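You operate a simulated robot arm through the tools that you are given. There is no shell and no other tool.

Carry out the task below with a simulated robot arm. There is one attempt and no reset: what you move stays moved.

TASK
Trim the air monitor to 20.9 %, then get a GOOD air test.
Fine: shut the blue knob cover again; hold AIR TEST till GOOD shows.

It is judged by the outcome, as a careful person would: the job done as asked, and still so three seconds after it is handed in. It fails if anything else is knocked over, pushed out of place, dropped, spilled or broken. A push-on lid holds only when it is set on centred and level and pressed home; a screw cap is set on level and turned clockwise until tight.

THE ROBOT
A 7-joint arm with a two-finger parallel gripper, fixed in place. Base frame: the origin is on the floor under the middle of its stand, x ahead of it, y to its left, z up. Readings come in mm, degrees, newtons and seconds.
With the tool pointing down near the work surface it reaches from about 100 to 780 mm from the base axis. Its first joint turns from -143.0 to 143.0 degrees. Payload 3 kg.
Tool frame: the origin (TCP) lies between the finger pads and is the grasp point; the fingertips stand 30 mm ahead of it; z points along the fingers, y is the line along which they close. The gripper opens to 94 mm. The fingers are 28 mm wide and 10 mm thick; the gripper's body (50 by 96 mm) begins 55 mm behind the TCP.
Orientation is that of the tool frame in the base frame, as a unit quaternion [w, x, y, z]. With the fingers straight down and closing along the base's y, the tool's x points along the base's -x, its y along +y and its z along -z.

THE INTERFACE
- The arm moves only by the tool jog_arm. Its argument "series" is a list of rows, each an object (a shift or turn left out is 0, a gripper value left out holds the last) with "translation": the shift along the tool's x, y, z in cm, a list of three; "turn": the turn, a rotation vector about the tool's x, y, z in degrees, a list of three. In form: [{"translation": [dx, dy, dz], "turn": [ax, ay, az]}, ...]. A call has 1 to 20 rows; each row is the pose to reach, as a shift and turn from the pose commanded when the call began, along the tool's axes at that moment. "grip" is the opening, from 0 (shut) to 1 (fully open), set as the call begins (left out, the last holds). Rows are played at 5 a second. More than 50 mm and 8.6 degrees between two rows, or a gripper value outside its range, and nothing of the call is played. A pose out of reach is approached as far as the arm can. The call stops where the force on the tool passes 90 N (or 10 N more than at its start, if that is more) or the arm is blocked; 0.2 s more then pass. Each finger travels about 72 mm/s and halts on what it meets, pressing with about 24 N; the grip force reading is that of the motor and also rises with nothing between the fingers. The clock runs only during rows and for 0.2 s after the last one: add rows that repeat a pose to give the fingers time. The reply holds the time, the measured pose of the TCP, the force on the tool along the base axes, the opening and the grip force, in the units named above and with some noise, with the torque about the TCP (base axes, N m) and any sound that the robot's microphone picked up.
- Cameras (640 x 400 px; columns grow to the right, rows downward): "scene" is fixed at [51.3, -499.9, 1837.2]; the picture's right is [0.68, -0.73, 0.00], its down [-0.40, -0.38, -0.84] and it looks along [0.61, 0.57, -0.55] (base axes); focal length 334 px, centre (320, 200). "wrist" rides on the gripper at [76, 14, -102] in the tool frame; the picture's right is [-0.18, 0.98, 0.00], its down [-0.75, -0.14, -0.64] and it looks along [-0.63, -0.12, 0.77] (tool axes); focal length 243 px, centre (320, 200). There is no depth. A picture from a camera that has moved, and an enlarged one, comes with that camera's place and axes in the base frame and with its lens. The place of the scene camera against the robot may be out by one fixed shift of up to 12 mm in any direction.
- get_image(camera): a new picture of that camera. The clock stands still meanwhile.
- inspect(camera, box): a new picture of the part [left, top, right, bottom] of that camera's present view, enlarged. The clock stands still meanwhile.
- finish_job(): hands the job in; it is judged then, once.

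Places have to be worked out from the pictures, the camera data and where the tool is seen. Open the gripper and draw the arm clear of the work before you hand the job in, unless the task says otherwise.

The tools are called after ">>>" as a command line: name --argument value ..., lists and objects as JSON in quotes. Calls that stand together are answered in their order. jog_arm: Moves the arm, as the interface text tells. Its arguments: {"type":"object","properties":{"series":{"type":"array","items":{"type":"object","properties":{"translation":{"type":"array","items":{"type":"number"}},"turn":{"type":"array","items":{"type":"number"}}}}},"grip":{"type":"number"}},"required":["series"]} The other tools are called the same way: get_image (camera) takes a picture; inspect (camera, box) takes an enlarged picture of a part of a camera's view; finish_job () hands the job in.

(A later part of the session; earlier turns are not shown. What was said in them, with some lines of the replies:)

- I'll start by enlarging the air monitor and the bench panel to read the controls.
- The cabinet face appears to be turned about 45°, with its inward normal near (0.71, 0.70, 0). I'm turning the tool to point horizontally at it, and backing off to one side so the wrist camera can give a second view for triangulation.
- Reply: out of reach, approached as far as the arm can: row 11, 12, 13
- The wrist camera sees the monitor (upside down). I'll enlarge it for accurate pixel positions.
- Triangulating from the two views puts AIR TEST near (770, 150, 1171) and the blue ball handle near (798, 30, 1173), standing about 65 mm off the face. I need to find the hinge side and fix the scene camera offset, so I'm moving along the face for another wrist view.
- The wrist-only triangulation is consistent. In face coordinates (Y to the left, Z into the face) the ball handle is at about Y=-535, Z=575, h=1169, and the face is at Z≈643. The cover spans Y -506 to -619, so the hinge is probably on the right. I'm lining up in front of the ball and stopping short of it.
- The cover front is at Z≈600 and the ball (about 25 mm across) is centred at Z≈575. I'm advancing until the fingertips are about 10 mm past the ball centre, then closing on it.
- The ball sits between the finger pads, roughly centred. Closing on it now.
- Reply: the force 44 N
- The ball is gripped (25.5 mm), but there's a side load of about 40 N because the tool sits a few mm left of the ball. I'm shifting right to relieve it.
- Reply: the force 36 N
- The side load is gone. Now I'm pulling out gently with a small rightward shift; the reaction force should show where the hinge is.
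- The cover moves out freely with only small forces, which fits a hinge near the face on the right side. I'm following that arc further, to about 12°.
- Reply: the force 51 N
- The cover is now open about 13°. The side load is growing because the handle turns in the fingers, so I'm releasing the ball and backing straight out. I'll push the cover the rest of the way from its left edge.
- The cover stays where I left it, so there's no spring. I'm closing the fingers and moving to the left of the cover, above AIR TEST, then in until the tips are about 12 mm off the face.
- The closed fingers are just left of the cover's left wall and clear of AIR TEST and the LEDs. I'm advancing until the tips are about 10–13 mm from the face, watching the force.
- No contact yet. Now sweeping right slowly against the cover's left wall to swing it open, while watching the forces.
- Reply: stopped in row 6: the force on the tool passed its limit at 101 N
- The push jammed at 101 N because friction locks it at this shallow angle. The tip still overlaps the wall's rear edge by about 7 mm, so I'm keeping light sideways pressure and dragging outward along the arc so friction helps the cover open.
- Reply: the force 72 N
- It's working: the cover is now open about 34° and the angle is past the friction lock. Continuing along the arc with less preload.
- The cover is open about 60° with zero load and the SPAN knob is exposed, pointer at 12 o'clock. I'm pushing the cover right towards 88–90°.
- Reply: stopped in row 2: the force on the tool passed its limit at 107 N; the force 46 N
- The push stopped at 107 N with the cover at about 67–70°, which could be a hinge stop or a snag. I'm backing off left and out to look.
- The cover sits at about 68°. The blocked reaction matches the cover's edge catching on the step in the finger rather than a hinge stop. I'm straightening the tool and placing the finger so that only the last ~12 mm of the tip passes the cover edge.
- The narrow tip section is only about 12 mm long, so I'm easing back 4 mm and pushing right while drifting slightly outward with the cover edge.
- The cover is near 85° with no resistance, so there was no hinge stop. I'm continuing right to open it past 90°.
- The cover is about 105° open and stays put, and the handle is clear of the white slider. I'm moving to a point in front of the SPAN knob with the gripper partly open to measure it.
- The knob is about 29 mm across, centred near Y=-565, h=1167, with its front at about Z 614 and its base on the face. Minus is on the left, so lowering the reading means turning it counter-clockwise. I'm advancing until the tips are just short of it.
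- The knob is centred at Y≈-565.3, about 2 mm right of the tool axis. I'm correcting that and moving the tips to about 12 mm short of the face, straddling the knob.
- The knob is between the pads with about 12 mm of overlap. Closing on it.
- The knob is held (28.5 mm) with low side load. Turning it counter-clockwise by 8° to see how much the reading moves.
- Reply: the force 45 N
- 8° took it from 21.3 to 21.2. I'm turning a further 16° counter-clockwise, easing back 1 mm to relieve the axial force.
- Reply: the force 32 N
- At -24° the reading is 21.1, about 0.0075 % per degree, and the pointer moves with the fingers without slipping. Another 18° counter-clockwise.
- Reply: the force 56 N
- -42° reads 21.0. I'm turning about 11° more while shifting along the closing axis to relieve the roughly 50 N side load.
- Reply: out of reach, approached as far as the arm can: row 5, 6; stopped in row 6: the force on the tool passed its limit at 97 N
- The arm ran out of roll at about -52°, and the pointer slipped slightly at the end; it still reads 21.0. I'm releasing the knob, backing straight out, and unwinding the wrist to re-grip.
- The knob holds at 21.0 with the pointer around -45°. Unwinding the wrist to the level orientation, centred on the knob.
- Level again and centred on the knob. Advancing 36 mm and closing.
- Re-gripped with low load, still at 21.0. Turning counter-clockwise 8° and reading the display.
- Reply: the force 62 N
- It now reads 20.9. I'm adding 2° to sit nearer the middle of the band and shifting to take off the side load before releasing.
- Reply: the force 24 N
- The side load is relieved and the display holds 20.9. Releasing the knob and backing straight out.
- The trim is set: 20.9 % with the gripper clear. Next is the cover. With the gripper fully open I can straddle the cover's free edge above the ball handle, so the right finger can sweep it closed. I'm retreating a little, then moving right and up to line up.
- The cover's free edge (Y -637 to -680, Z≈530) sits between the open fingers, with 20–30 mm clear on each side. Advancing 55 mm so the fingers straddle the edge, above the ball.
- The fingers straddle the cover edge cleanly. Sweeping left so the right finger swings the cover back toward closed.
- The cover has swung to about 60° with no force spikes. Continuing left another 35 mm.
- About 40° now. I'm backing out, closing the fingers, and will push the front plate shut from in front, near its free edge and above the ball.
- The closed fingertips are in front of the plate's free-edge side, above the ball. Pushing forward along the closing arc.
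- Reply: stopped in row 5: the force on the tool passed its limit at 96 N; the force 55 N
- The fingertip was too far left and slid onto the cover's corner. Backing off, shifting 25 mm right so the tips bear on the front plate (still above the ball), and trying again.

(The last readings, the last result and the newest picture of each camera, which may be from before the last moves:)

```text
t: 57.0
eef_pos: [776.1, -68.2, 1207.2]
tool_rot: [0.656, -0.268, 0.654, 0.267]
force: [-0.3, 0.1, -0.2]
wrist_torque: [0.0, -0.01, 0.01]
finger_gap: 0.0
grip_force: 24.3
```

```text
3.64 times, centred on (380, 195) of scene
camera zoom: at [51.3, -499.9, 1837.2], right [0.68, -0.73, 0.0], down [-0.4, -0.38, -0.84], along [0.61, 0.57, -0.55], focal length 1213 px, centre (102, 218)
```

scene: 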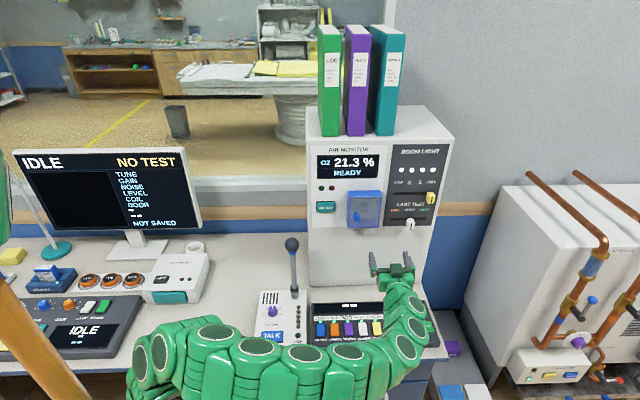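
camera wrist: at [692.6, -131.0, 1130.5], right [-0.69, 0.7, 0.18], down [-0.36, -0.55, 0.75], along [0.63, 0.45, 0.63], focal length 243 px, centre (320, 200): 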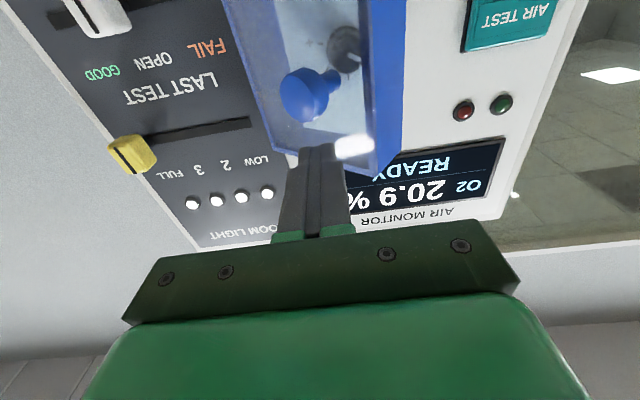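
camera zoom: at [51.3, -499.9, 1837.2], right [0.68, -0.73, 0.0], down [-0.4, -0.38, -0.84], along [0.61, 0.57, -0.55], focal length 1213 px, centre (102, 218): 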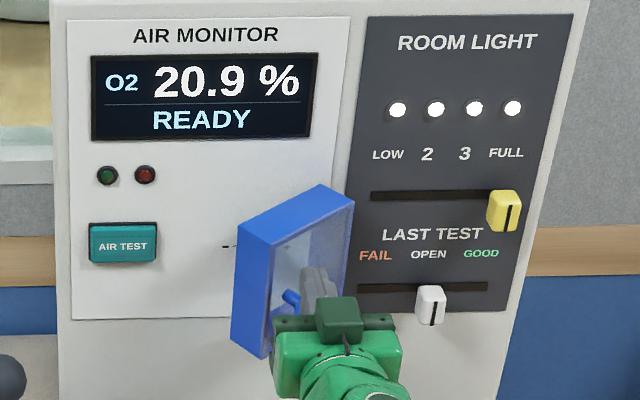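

The tips now face the plate inboard of its edge and clear of the ball. Pushing in with a leftward drift that follows the arc.

>>> jog_arm --series '[{"translation": [0, 0, 1.0]}, {"translation": [0, 0, 1.8]}, {"translation": [0, 0.4, 2.5]}, {"translation": [0, 1.0, 3.1]}, {"translation": [0, 1.6, 3.6]}, {"translation": [0, 2.2, 4.1]}, {"translation": [0, 2.8, 4.6]}, {"translation": [0, 2.8, 4.6]}]'

>>> get_image --camera "wrist"

>>> inspect --camera "scene" --box '[310, 140, 450, 250]'

```text
t: 58.8
eef_pos: [790.9, -16.9, 1208.2]
tool_rot: [0.654, -0.269, 0.654, 0.268]
force: [0.0, 0.3, 0.4]
wrist_torque: [0.0, -0.04, 0.03]
finger_gap: 0.1
grip_force: 23.9
```

```text
taken
camera wrist: at [705.5, -78.6, 1131.2], right [-0.69, 0.7, 0.18], down [-0.36, -0.55, 0.75], along [0.63, 0.45, 0.63], focal length 243 px, centre (320, 200)
```

wrist: 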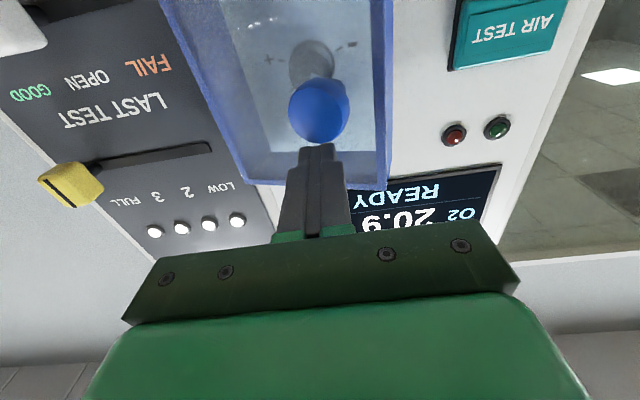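

```text
3.64 times, centred on (380, 195) of scene
camera zoom: at [51.3, -499.9, 1837.2], right [0.68, -0.73, 0.0], down [-0.4, -0.38, -0.84], along [0.61, 0.57, -0.55], focal length 1213 px, centre (102, 218)
```

zoom: 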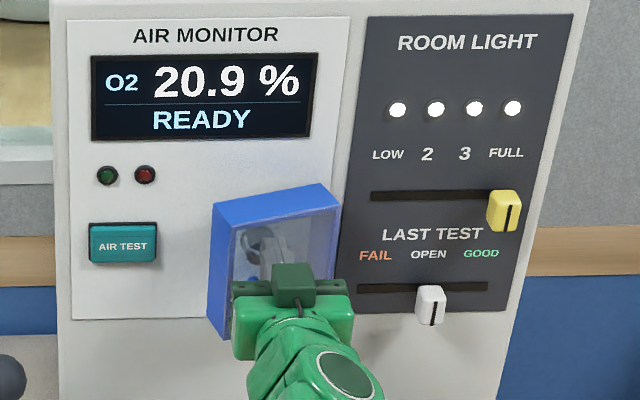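

About 12° left to go. Pushing the last bit until it seats.

>>> jog_arm --series '[{"translation": [0, 0.4, 0.4]}, {"translation": [0, 0.8, 0.8]}, {"translation": [0, 1.0, 1.2]}, {"translation": [0, 1.0, 1.6]}, {"translation": [0, 1.0, 1.6]}]'

>>> get_image --camera "wrist"

>>> inspect --camera "scene" --box '[310, 140, 450, 250]'

```text
t: 60.0
eef_pos: [794.0, 0.6, 1209.0]
tool_rot: [0.655, -0.269, 0.653, 0.268]
force: [0.8, 0.5, 0.2]
wrist_torque: [0.02, -0.02, 0.03]
finger_gap: 0.0
grip_force: 23.6
```

```text
taken
camera wrist: at [709.9, -60.4, 1131.3], right [-0.69, 0.7, 0.18], down [-0.36, -0.55, 0.75], along [0.63, 0.45, 0.63], focal length 243 px, centre (320, 200)
```

wrist: 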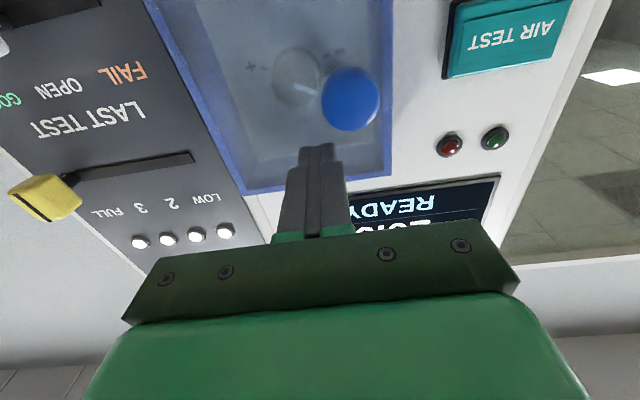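

```text
3.64 times, centred on (380, 195) of scene
camera zoom: at [51.3, -499.9, 1837.2], right [0.68, -0.73, 0.0], down [-0.4, -0.38, -0.84], along [0.61, 0.57, -0.55], focal length 1213 px, centre (102, 218)
```

zoom: 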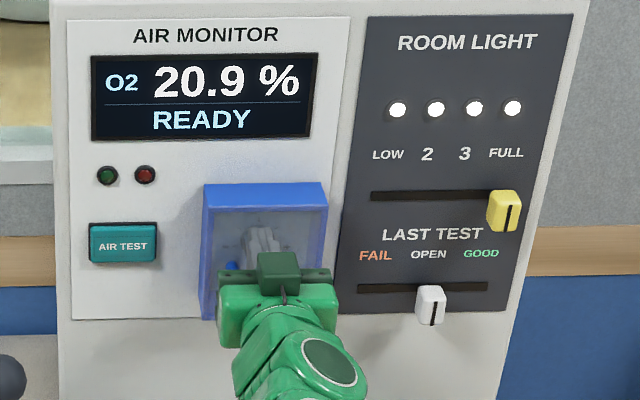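

The cover looks shut, but there's no contact force yet (tips at about Z 595, plate expected near 600). Pressing gently in small steps to confirm it's fully seated.

>>> jog_arm --series '[{"translation": [0, 0.5, 0.1]}, {"translation": [0, 1.0, 0.2]}, {"translation": [0, 1.0, 0.4]}, {"translation": [0, 1.0, 0.6]}, {"translation": [0, 1.0, 0.7]}, {"translation": [0, 1.0, 0.8]}, {"translation": [0, 1.0, 0.8]}]'

>>> inspect --camera "scene" --box '[310, 140, 450, 250]'

```text
t: 61.6
eef_pos: [793.3, 13.8, 1209.2]
tool_rot: [0.656, -0.268, 0.653, 0.267]
force: [-48.8, -20.2, -11.5]
wrist_torque: [-0.41, 0.36, 0.59]
finger_gap: 0.0
grip_force: 24.2
```

```text
3.64 times, centred on (380, 195) of scene
camera zoom: at [51.3, -499.9, 1837.2], right [0.68, -0.73, 0.0], down [-0.4, -0.38, -0.84], along [0.61, 0.57, -0.55], focal length 1213 px, centre (102, 218)
```

zoom: 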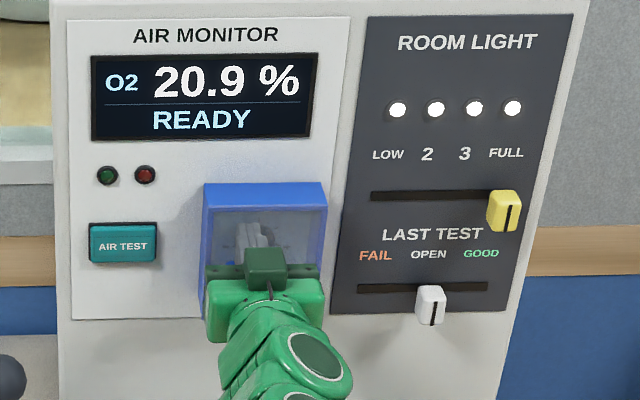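

The cover is firmly seated (about 50 N reaction, plate at its original depth). Backing off to check that it stays shut.

>>> jog_arm --series '[{"translation": [0, 0, -1]}, {"translation": [0, 0, -3]}, {"translation": [0, 0, -6]}, {"translation": [0, 0, -9]}, {"translation": [0, 0, -9]}]'

>>> inspect --camera "scene" --box '[310, 140, 450, 250]'

>>> get_image --camera "wrist"

```text
t: 62.8
eef_pos: [729.8, -49.6, 1208.2]
tool_rot: [0.655, -0.268, 0.654, 0.267]
force: [0.3, 0.3, -0.8]
wrist_torque: [0.0, 0.0, 0.03]
finger_gap: 0.3
grip_force: 23.5
```

```text
3.64 times, centred on (380, 195) of scene
camera zoom: at [51.3, -499.9, 1837.2], right [0.68, -0.73, 0.0], down [-0.4, -0.38, -0.84], along [0.61, 0.57, -0.55], focal length 1213 px, centre (102, 218)
```

zoom: 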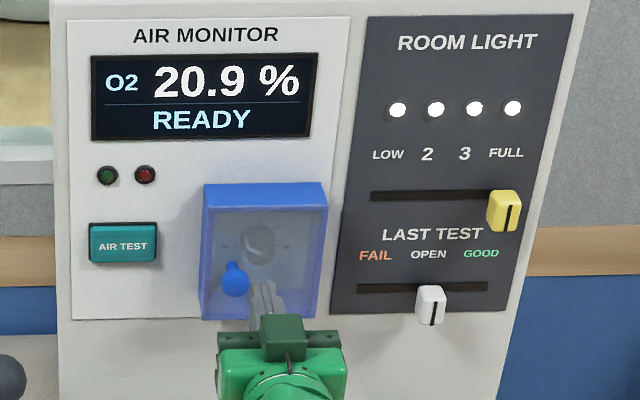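

```text
taken
camera wrist: at [645.2, -112.1, 1130.7], right [-0.69, 0.7, 0.18], down [-0.36, -0.55, 0.75], along [0.63, 0.45, 0.63], focal length 243 px, centre (320, 200)
```

wrist: 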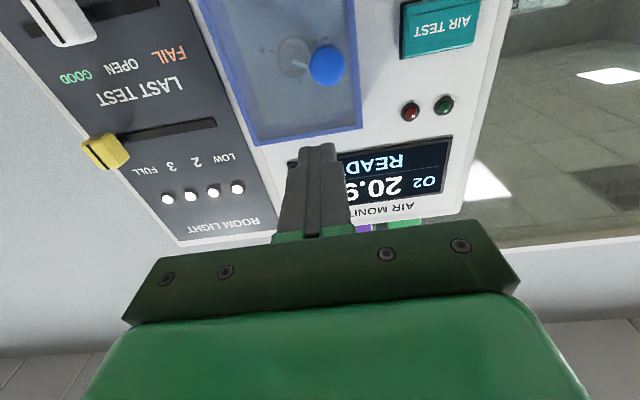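

The cover stays shut and the display still reads 20.9 %. Moving over to AIR TEST (Y≈-433, h≈1168), stopping short of the button to check alignment.

>>> jog_arm --series '[{"translation": [0.8, 2.3, 0]}, {"translation": [1.6, 4.6, 0]}, {"translation": [2.4, 6.9, 0]}, {"translation": [3.2, 9.2, 1]}, {"translation": [4.0, 11.5, 3]}, {"translation": [4.0, 11.5, 6]}, {"translation": [4.0, 11.5, 9]}, {"translation": [4.0, 11.5, 9]}]' --grip 0

>>> get_image --camera "wrist"

>>> inspect --camera "scene" --box '[300, 140, 440, 250]'

```text
t: 64.6
eef_pos: [712.5, 97.6, 1167.2]
tool_rot: [0.654, -0.269, 0.654, 0.268]
force: [0.0, -0.2, 0.5]
wrist_torque: [-0.03, 0.02, -0.01]
finger_gap: 0.0
grip_force: 24.1
```

```text
taken
camera wrist: at [628.2, 35.8, 1088.9], right [-0.69, 0.7, 0.18], down [-0.36, -0.55, 0.75], along [0.63, 0.45, 0.63], focal length 243 px, centre (320, 200)
```

wrist: 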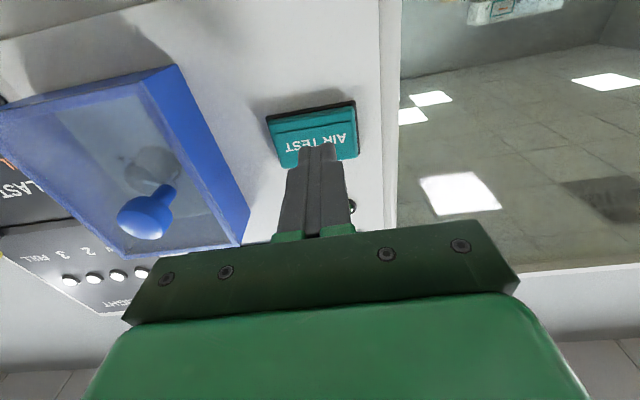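

```text
3.64 times, centred on (370, 195) of scene
camera zoom: at [51.3, -499.9, 1837.2], right [0.68, -0.73, 0.0], down [-0.4, -0.38, -0.84], along [0.61, 0.57, -0.55], focal length 1213 px, centre (138, 218)
```

zoom: 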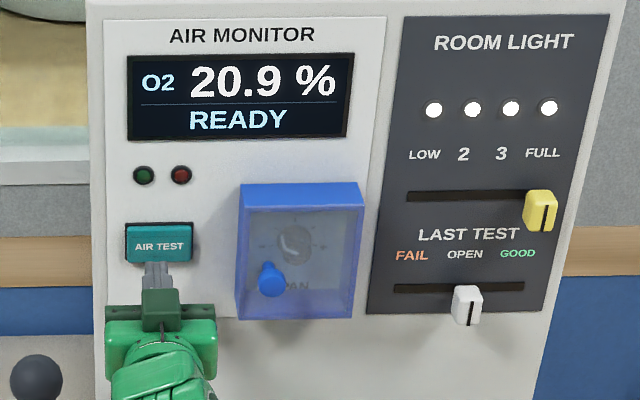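

Aligned with AIR TEST. I'm lowering 3 mm and advancing in small steps to find contact, then I'll hold it pressed while watching the display.

>>> jog_arm --series '[{"translation": [0.3, 0, 0.8]}, {"translation": [0.3, 0, 1.4]}, {"translation": [0.3, 0, 1.8]}, {"translation": [0.3, 0, 2.1]}, {"translation": [0.3, 0, 2.4]}, {"translation": [0.3, 0, 2.4]}]'

>>> inspect --camera "scene" --box '[300, 140, 440, 250]'

>>> inspect --camera "wrist" --box '[220, 70, 420, 230]'

```text
t: 66.0
eef_pos: [729.4, 112.9, 1164.1]
tool_rot: [0.655, -0.267, 0.654, 0.267]
force: [0.3, 0.0, 0.3]
wrist_torque: [-0.02, -0.04, 0.04]
finger_gap: 0.0
grip_force: 23.9
```

```text
3.64 times, centred on (370, 195) of scene
camera zoom: at [51.3, -499.9, 1837.2], right [0.68, -0.73, 0.0], down [-0.4, -0.38, -0.84], along [0.61, 0.57, -0.55], focal length 1213 px, centre (138, 218)
```

zoom: 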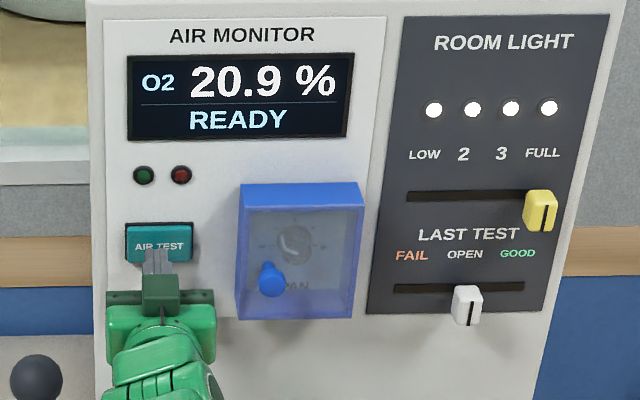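

```text
2.50 times, centred on (320, 150) of wrist
camera zoom: at [645.1, 51.2, 1087.4], right [-0.69, 0.7, 0.18], down [-0.36, -0.55, 0.75], along [0.63, 0.45, 0.63], focal length 606 px, centre (320, 325)
```

zoom: 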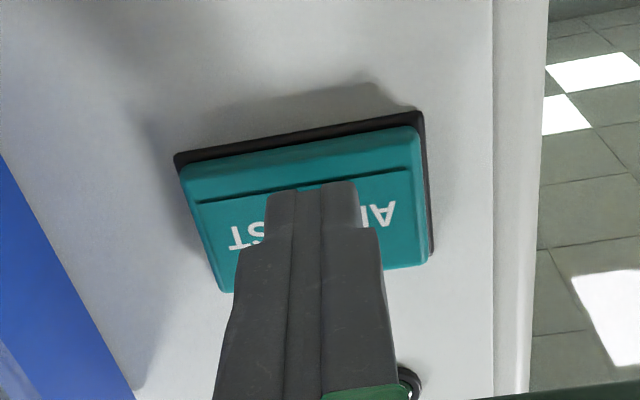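

Tips at about Z 628 with no force yet, very close to the button face. Continuing in 1.5 mm steps.

>>> jog_arm --series '[{"translation": [0, 0, 0.15]}, {"translation": [0, 0, 0.3]}, {"translation": [0, 0, 0.45]}, {"translation": [0, 0, 0.6]}, {"translation": [0, 0, 0.75]}, {"translation": [0, 0, 0.75]}]'

>>> inspect --camera "scene" --box '[300, 140, 440, 250]'

```text
t: 67.4
eef_pos: [733.4, 117.2, 1166.2]
tool_rot: [0.654, -0.269, 0.654, 0.269]
force: [0.0, 0.7, -0.4]
wrist_torque: [0.05, 0.01, 0.0]
finger_gap: 0.0
grip_force: 23.8
```

```text
3.64 times, centred on (370, 195) of scene
camera zoom: at [51.3, -499.9, 1837.2], right [0.68, -0.73, 0.0], down [-0.4, -0.38, -0.84], along [0.61, 0.57, -0.55], focal length 1213 px, centre (138, 218)
```

zoom: 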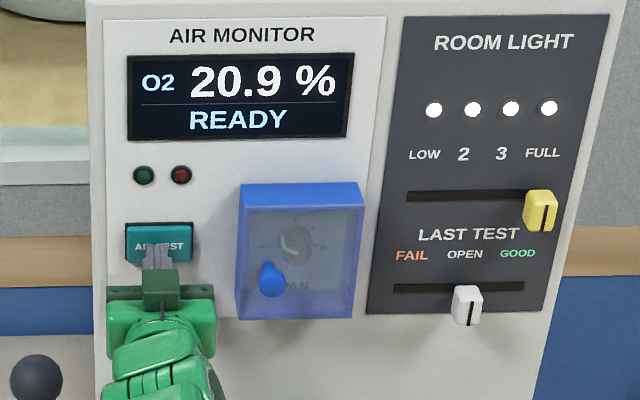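

Still no contact at about Z 634. Another 7.5 mm in small steps.

>>> jog_arm --series '[{"translation": [0, 0, 0.15]}, {"translation": [0, 0, 0.3]}, {"translation": [0, 0, 0.45]}, {"translation": [0, 0, 0.6]}, {"translation": [0, 0, 0.75]}, {"translation": [0, 0, 0.75]}]'

>>> inspect --camera "scene" --box '[300, 140, 440, 250]'

```text
t: 68.8
eef_pos: [739.5, 123.1, 1165.3]
tool_rot: [0.656, -0.268, 0.653, 0.267]
force: [-10.5, -5.4, 0.1]
wrist_torque: [-0.02, 0.02, 0.08]
finger_gap: 0.0
grip_force: 24.3
heard: click
```

```text
3.64 times, centred on (370, 195) of scene
camera zoom: at [51.3, -499.9, 1837.2], right [0.68, -0.73, 0.0], down [-0.4, -0.38, -0.84], along [0.61, 0.57, -0.55], focal length 1213 px, centre (138, 218)
```

zoom: 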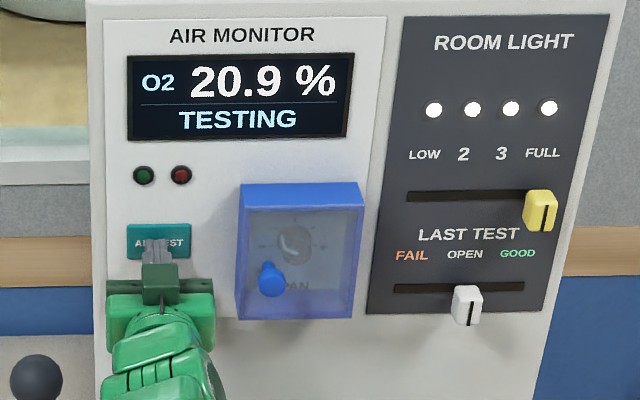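

The button clicked and the display shows TESTING. I'm pressing 1 mm further for margin and holding it.

>>> jog_arm --series '[{"translation": [0, 0, 0.1]}, {"translation": [0, 0, 0.1]}, {"translation": [0, 0, 0.1]}, {"translation": [0, 0, 0.1]}, {"translation": [0, 0, 0.1]}]'

>>> inspect --camera "scene" --box '[300, 140, 440, 250]'

```text
t: 70.0
eef_pos: [741.0, 124.0, 1165.7]
tool_rot: [0.655, -0.268, 0.654, 0.267]
force: [-12.6, -9.7, -5.2]
wrist_torque: [-0.12, 0.12, 0.08]
finger_gap: 0.3
grip_force: 24.5
```

```text
3.64 times, centred on (370, 195) of scene
camera zoom: at [51.3, -499.9, 1837.2], right [0.68, -0.73, 0.0], down [-0.4, -0.38, -0.84], along [0.61, 0.57, -0.55], focal length 1213 px, centre (138, 218)
```

zoom: 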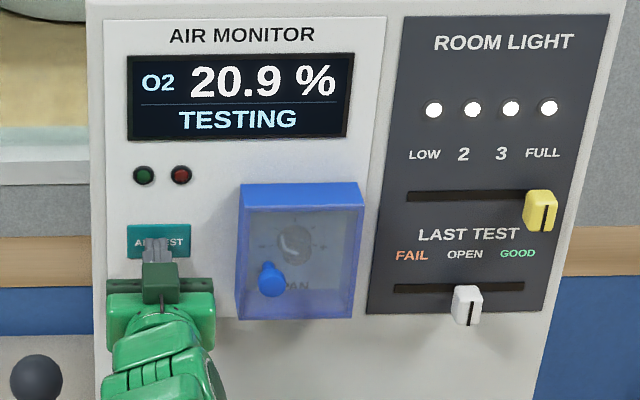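

Still TESTING, with a steady hold of about 16 N. Continuing to hold.

>>> jog_arm --series '[{"translation": [0, 0, 0]}, {"translation": [0, 0, 0]}, {"translation": [0, 0, 0]}, {"translation": [0, 0, 0]}, {"translation": [0, 0, 0]}, {"translation": [0, 0, 0]}, {"translation": [0, 0, 0]}, {"translation": [0, 0, 0]}, {"translation": [0, 0, 0]}, {"translation": [0, 0, 0]}]'

>>> inspect --camera "scene" --box '[300, 140, 440, 250]'

```text
t: 72.2
eef_pos: [741.4, 123.7, 1166.1]
tool_rot: [0.655, -0.268, 0.654, 0.267]
force: [-11.2, -11.5, -1.0]
wrist_torque: [-0.05, 0.08, -0.01]
finger_gap: 0.0
grip_force: 24.1
```

```text
3.64 times, centred on (370, 195) of scene
camera zoom: at [51.3, -499.9, 1837.2], right [0.68, -0.73, 0.0], down [-0.4, -0.38, -0.84], along [0.61, 0.57, -0.55], focal length 1213 px, centre (138, 218)
```

zoom: 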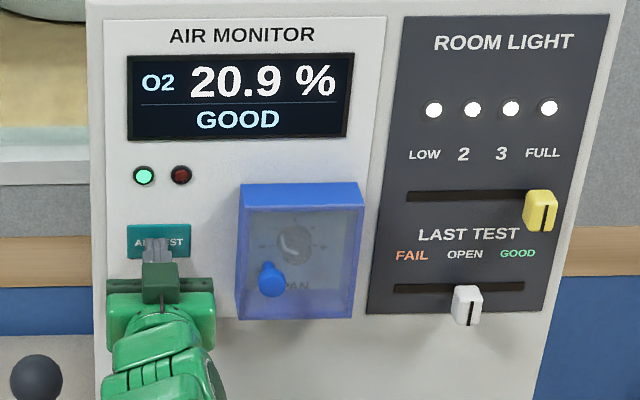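

GOOD shows and the green lamp is lit. Releasing the button by backing straight out, then opening the gripper once clear.

>>> jog_arm --series '[{"translation": [0, 0, -1]}, {"translation": [0, 0, -3]}, {"translation": [0, 0, -6]}, {"translation": [0, 0, -10]}, {"translation": [0, 0, -14]}, {"translation": [0, 0, -18]}, {"translation": [0, 0, -18]}]'

>>> jog_arm --series '[{"translation": [0, 0, -2]}, {"translation": [0, 0, -4]}, {"translation": [0, 0, -5]}, {"translation": [0, 0, -5]}, {"translation": [0, 0, -5]}]' --grip 1

>>> inspect --camera "scene" --box '[300, 140, 440, 250]'

>>> get_image --camera "scene"

>>> get_image --camera "wrist"

```text
t: 73.8
eef_pos: [613.7, -1.4, 1164.5]
tool_rot: [0.655, -0.269, 0.653, 0.268]
force: [0.2, -0.6, 0.3]
wrist_torque: [-0.03, 0.0, 0.05]
finger_gap: 0.0
grip_force: 24.0
```

```text
t: 75.0
eef_pos: [578.0, -36.4, 1163.5]
tool_rot: [0.655, -0.268, 0.654, 0.267]
force: [-0.3, -0.4, -0.5]
wrist_torque: [0.02, 0.03, 0.01]
finger_gap: 94.1
grip_force: 0.0
```

```text
3.64 times, centred on (370, 195) of scene
camera zoom: at [51.3, -499.9, 1837.2], right [0.68, -0.73, 0.0], down [-0.4, -0.38, -0.84], along [0.61, 0.57, -0.55], focal length 1213 px, centre (138, 218)
```

zoom: 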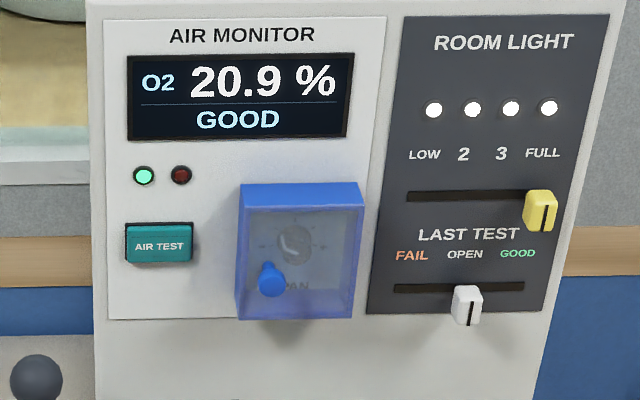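

```text
taken
```

scene: 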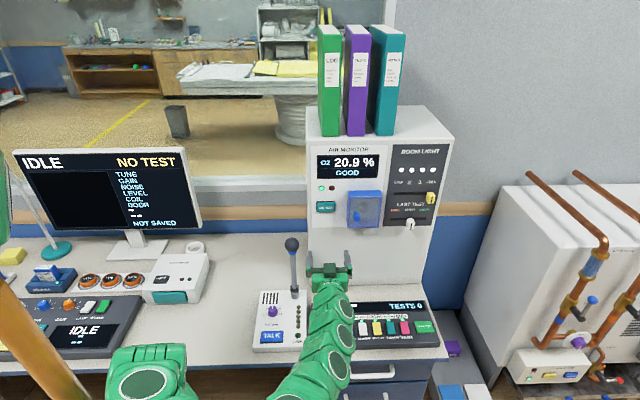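

```text
taken
camera wrist: at [494.5, -98.5, 1087.1], right [-0.69, 0.7, 0.18], down [-0.36, -0.55, 0.75], along [0.63, 0.45, 0.63], focal length 243 px, centre (320, 200)
```

wrist: 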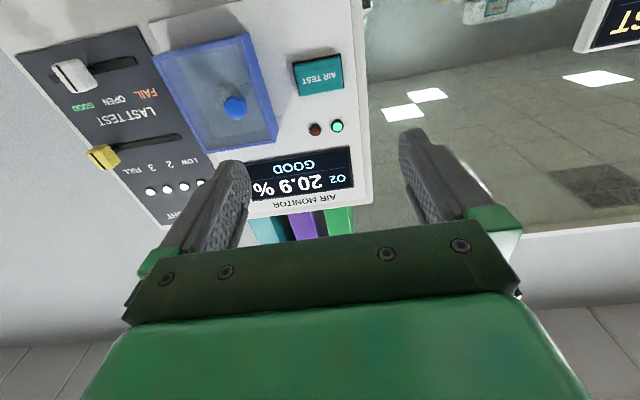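

The monitor reads 20.9 % and GOOD with the green lamp lit. The cover outline matches its original shut position, the sliders and everything else are unmoved, and the gripper is open and clear. Handing in.

>>> finish_job

```text
The job is handed in.
```

The air monitor is trimmed to 20.9 % and the air test came back GOOD, with the green lamp lit. I held AIR TEST for about 3 to 4 seconds, until GOOD showed, and it stayed on after I let go.

- **Cover:** the blue knob cover is shut and pressed home; it lines up with where it sat at the start.
- **Trim:** I turned the SPAN knob from 21.3 % down to 20.9 %. It took two grips because the wrist ran out of turn partway.
- **Forces:** the arm stopped itself four times on its force limit (96–107 N). Three were while pushing the cover and one was at the end of the first knob turn. I backed off and re-approached each time, and saw no damage or anything moved out of place.
- **Left alone:** I did not touch the LAST TEST slider, which still sits at OPEN.

The gripper is open and the arm is clear of the work.
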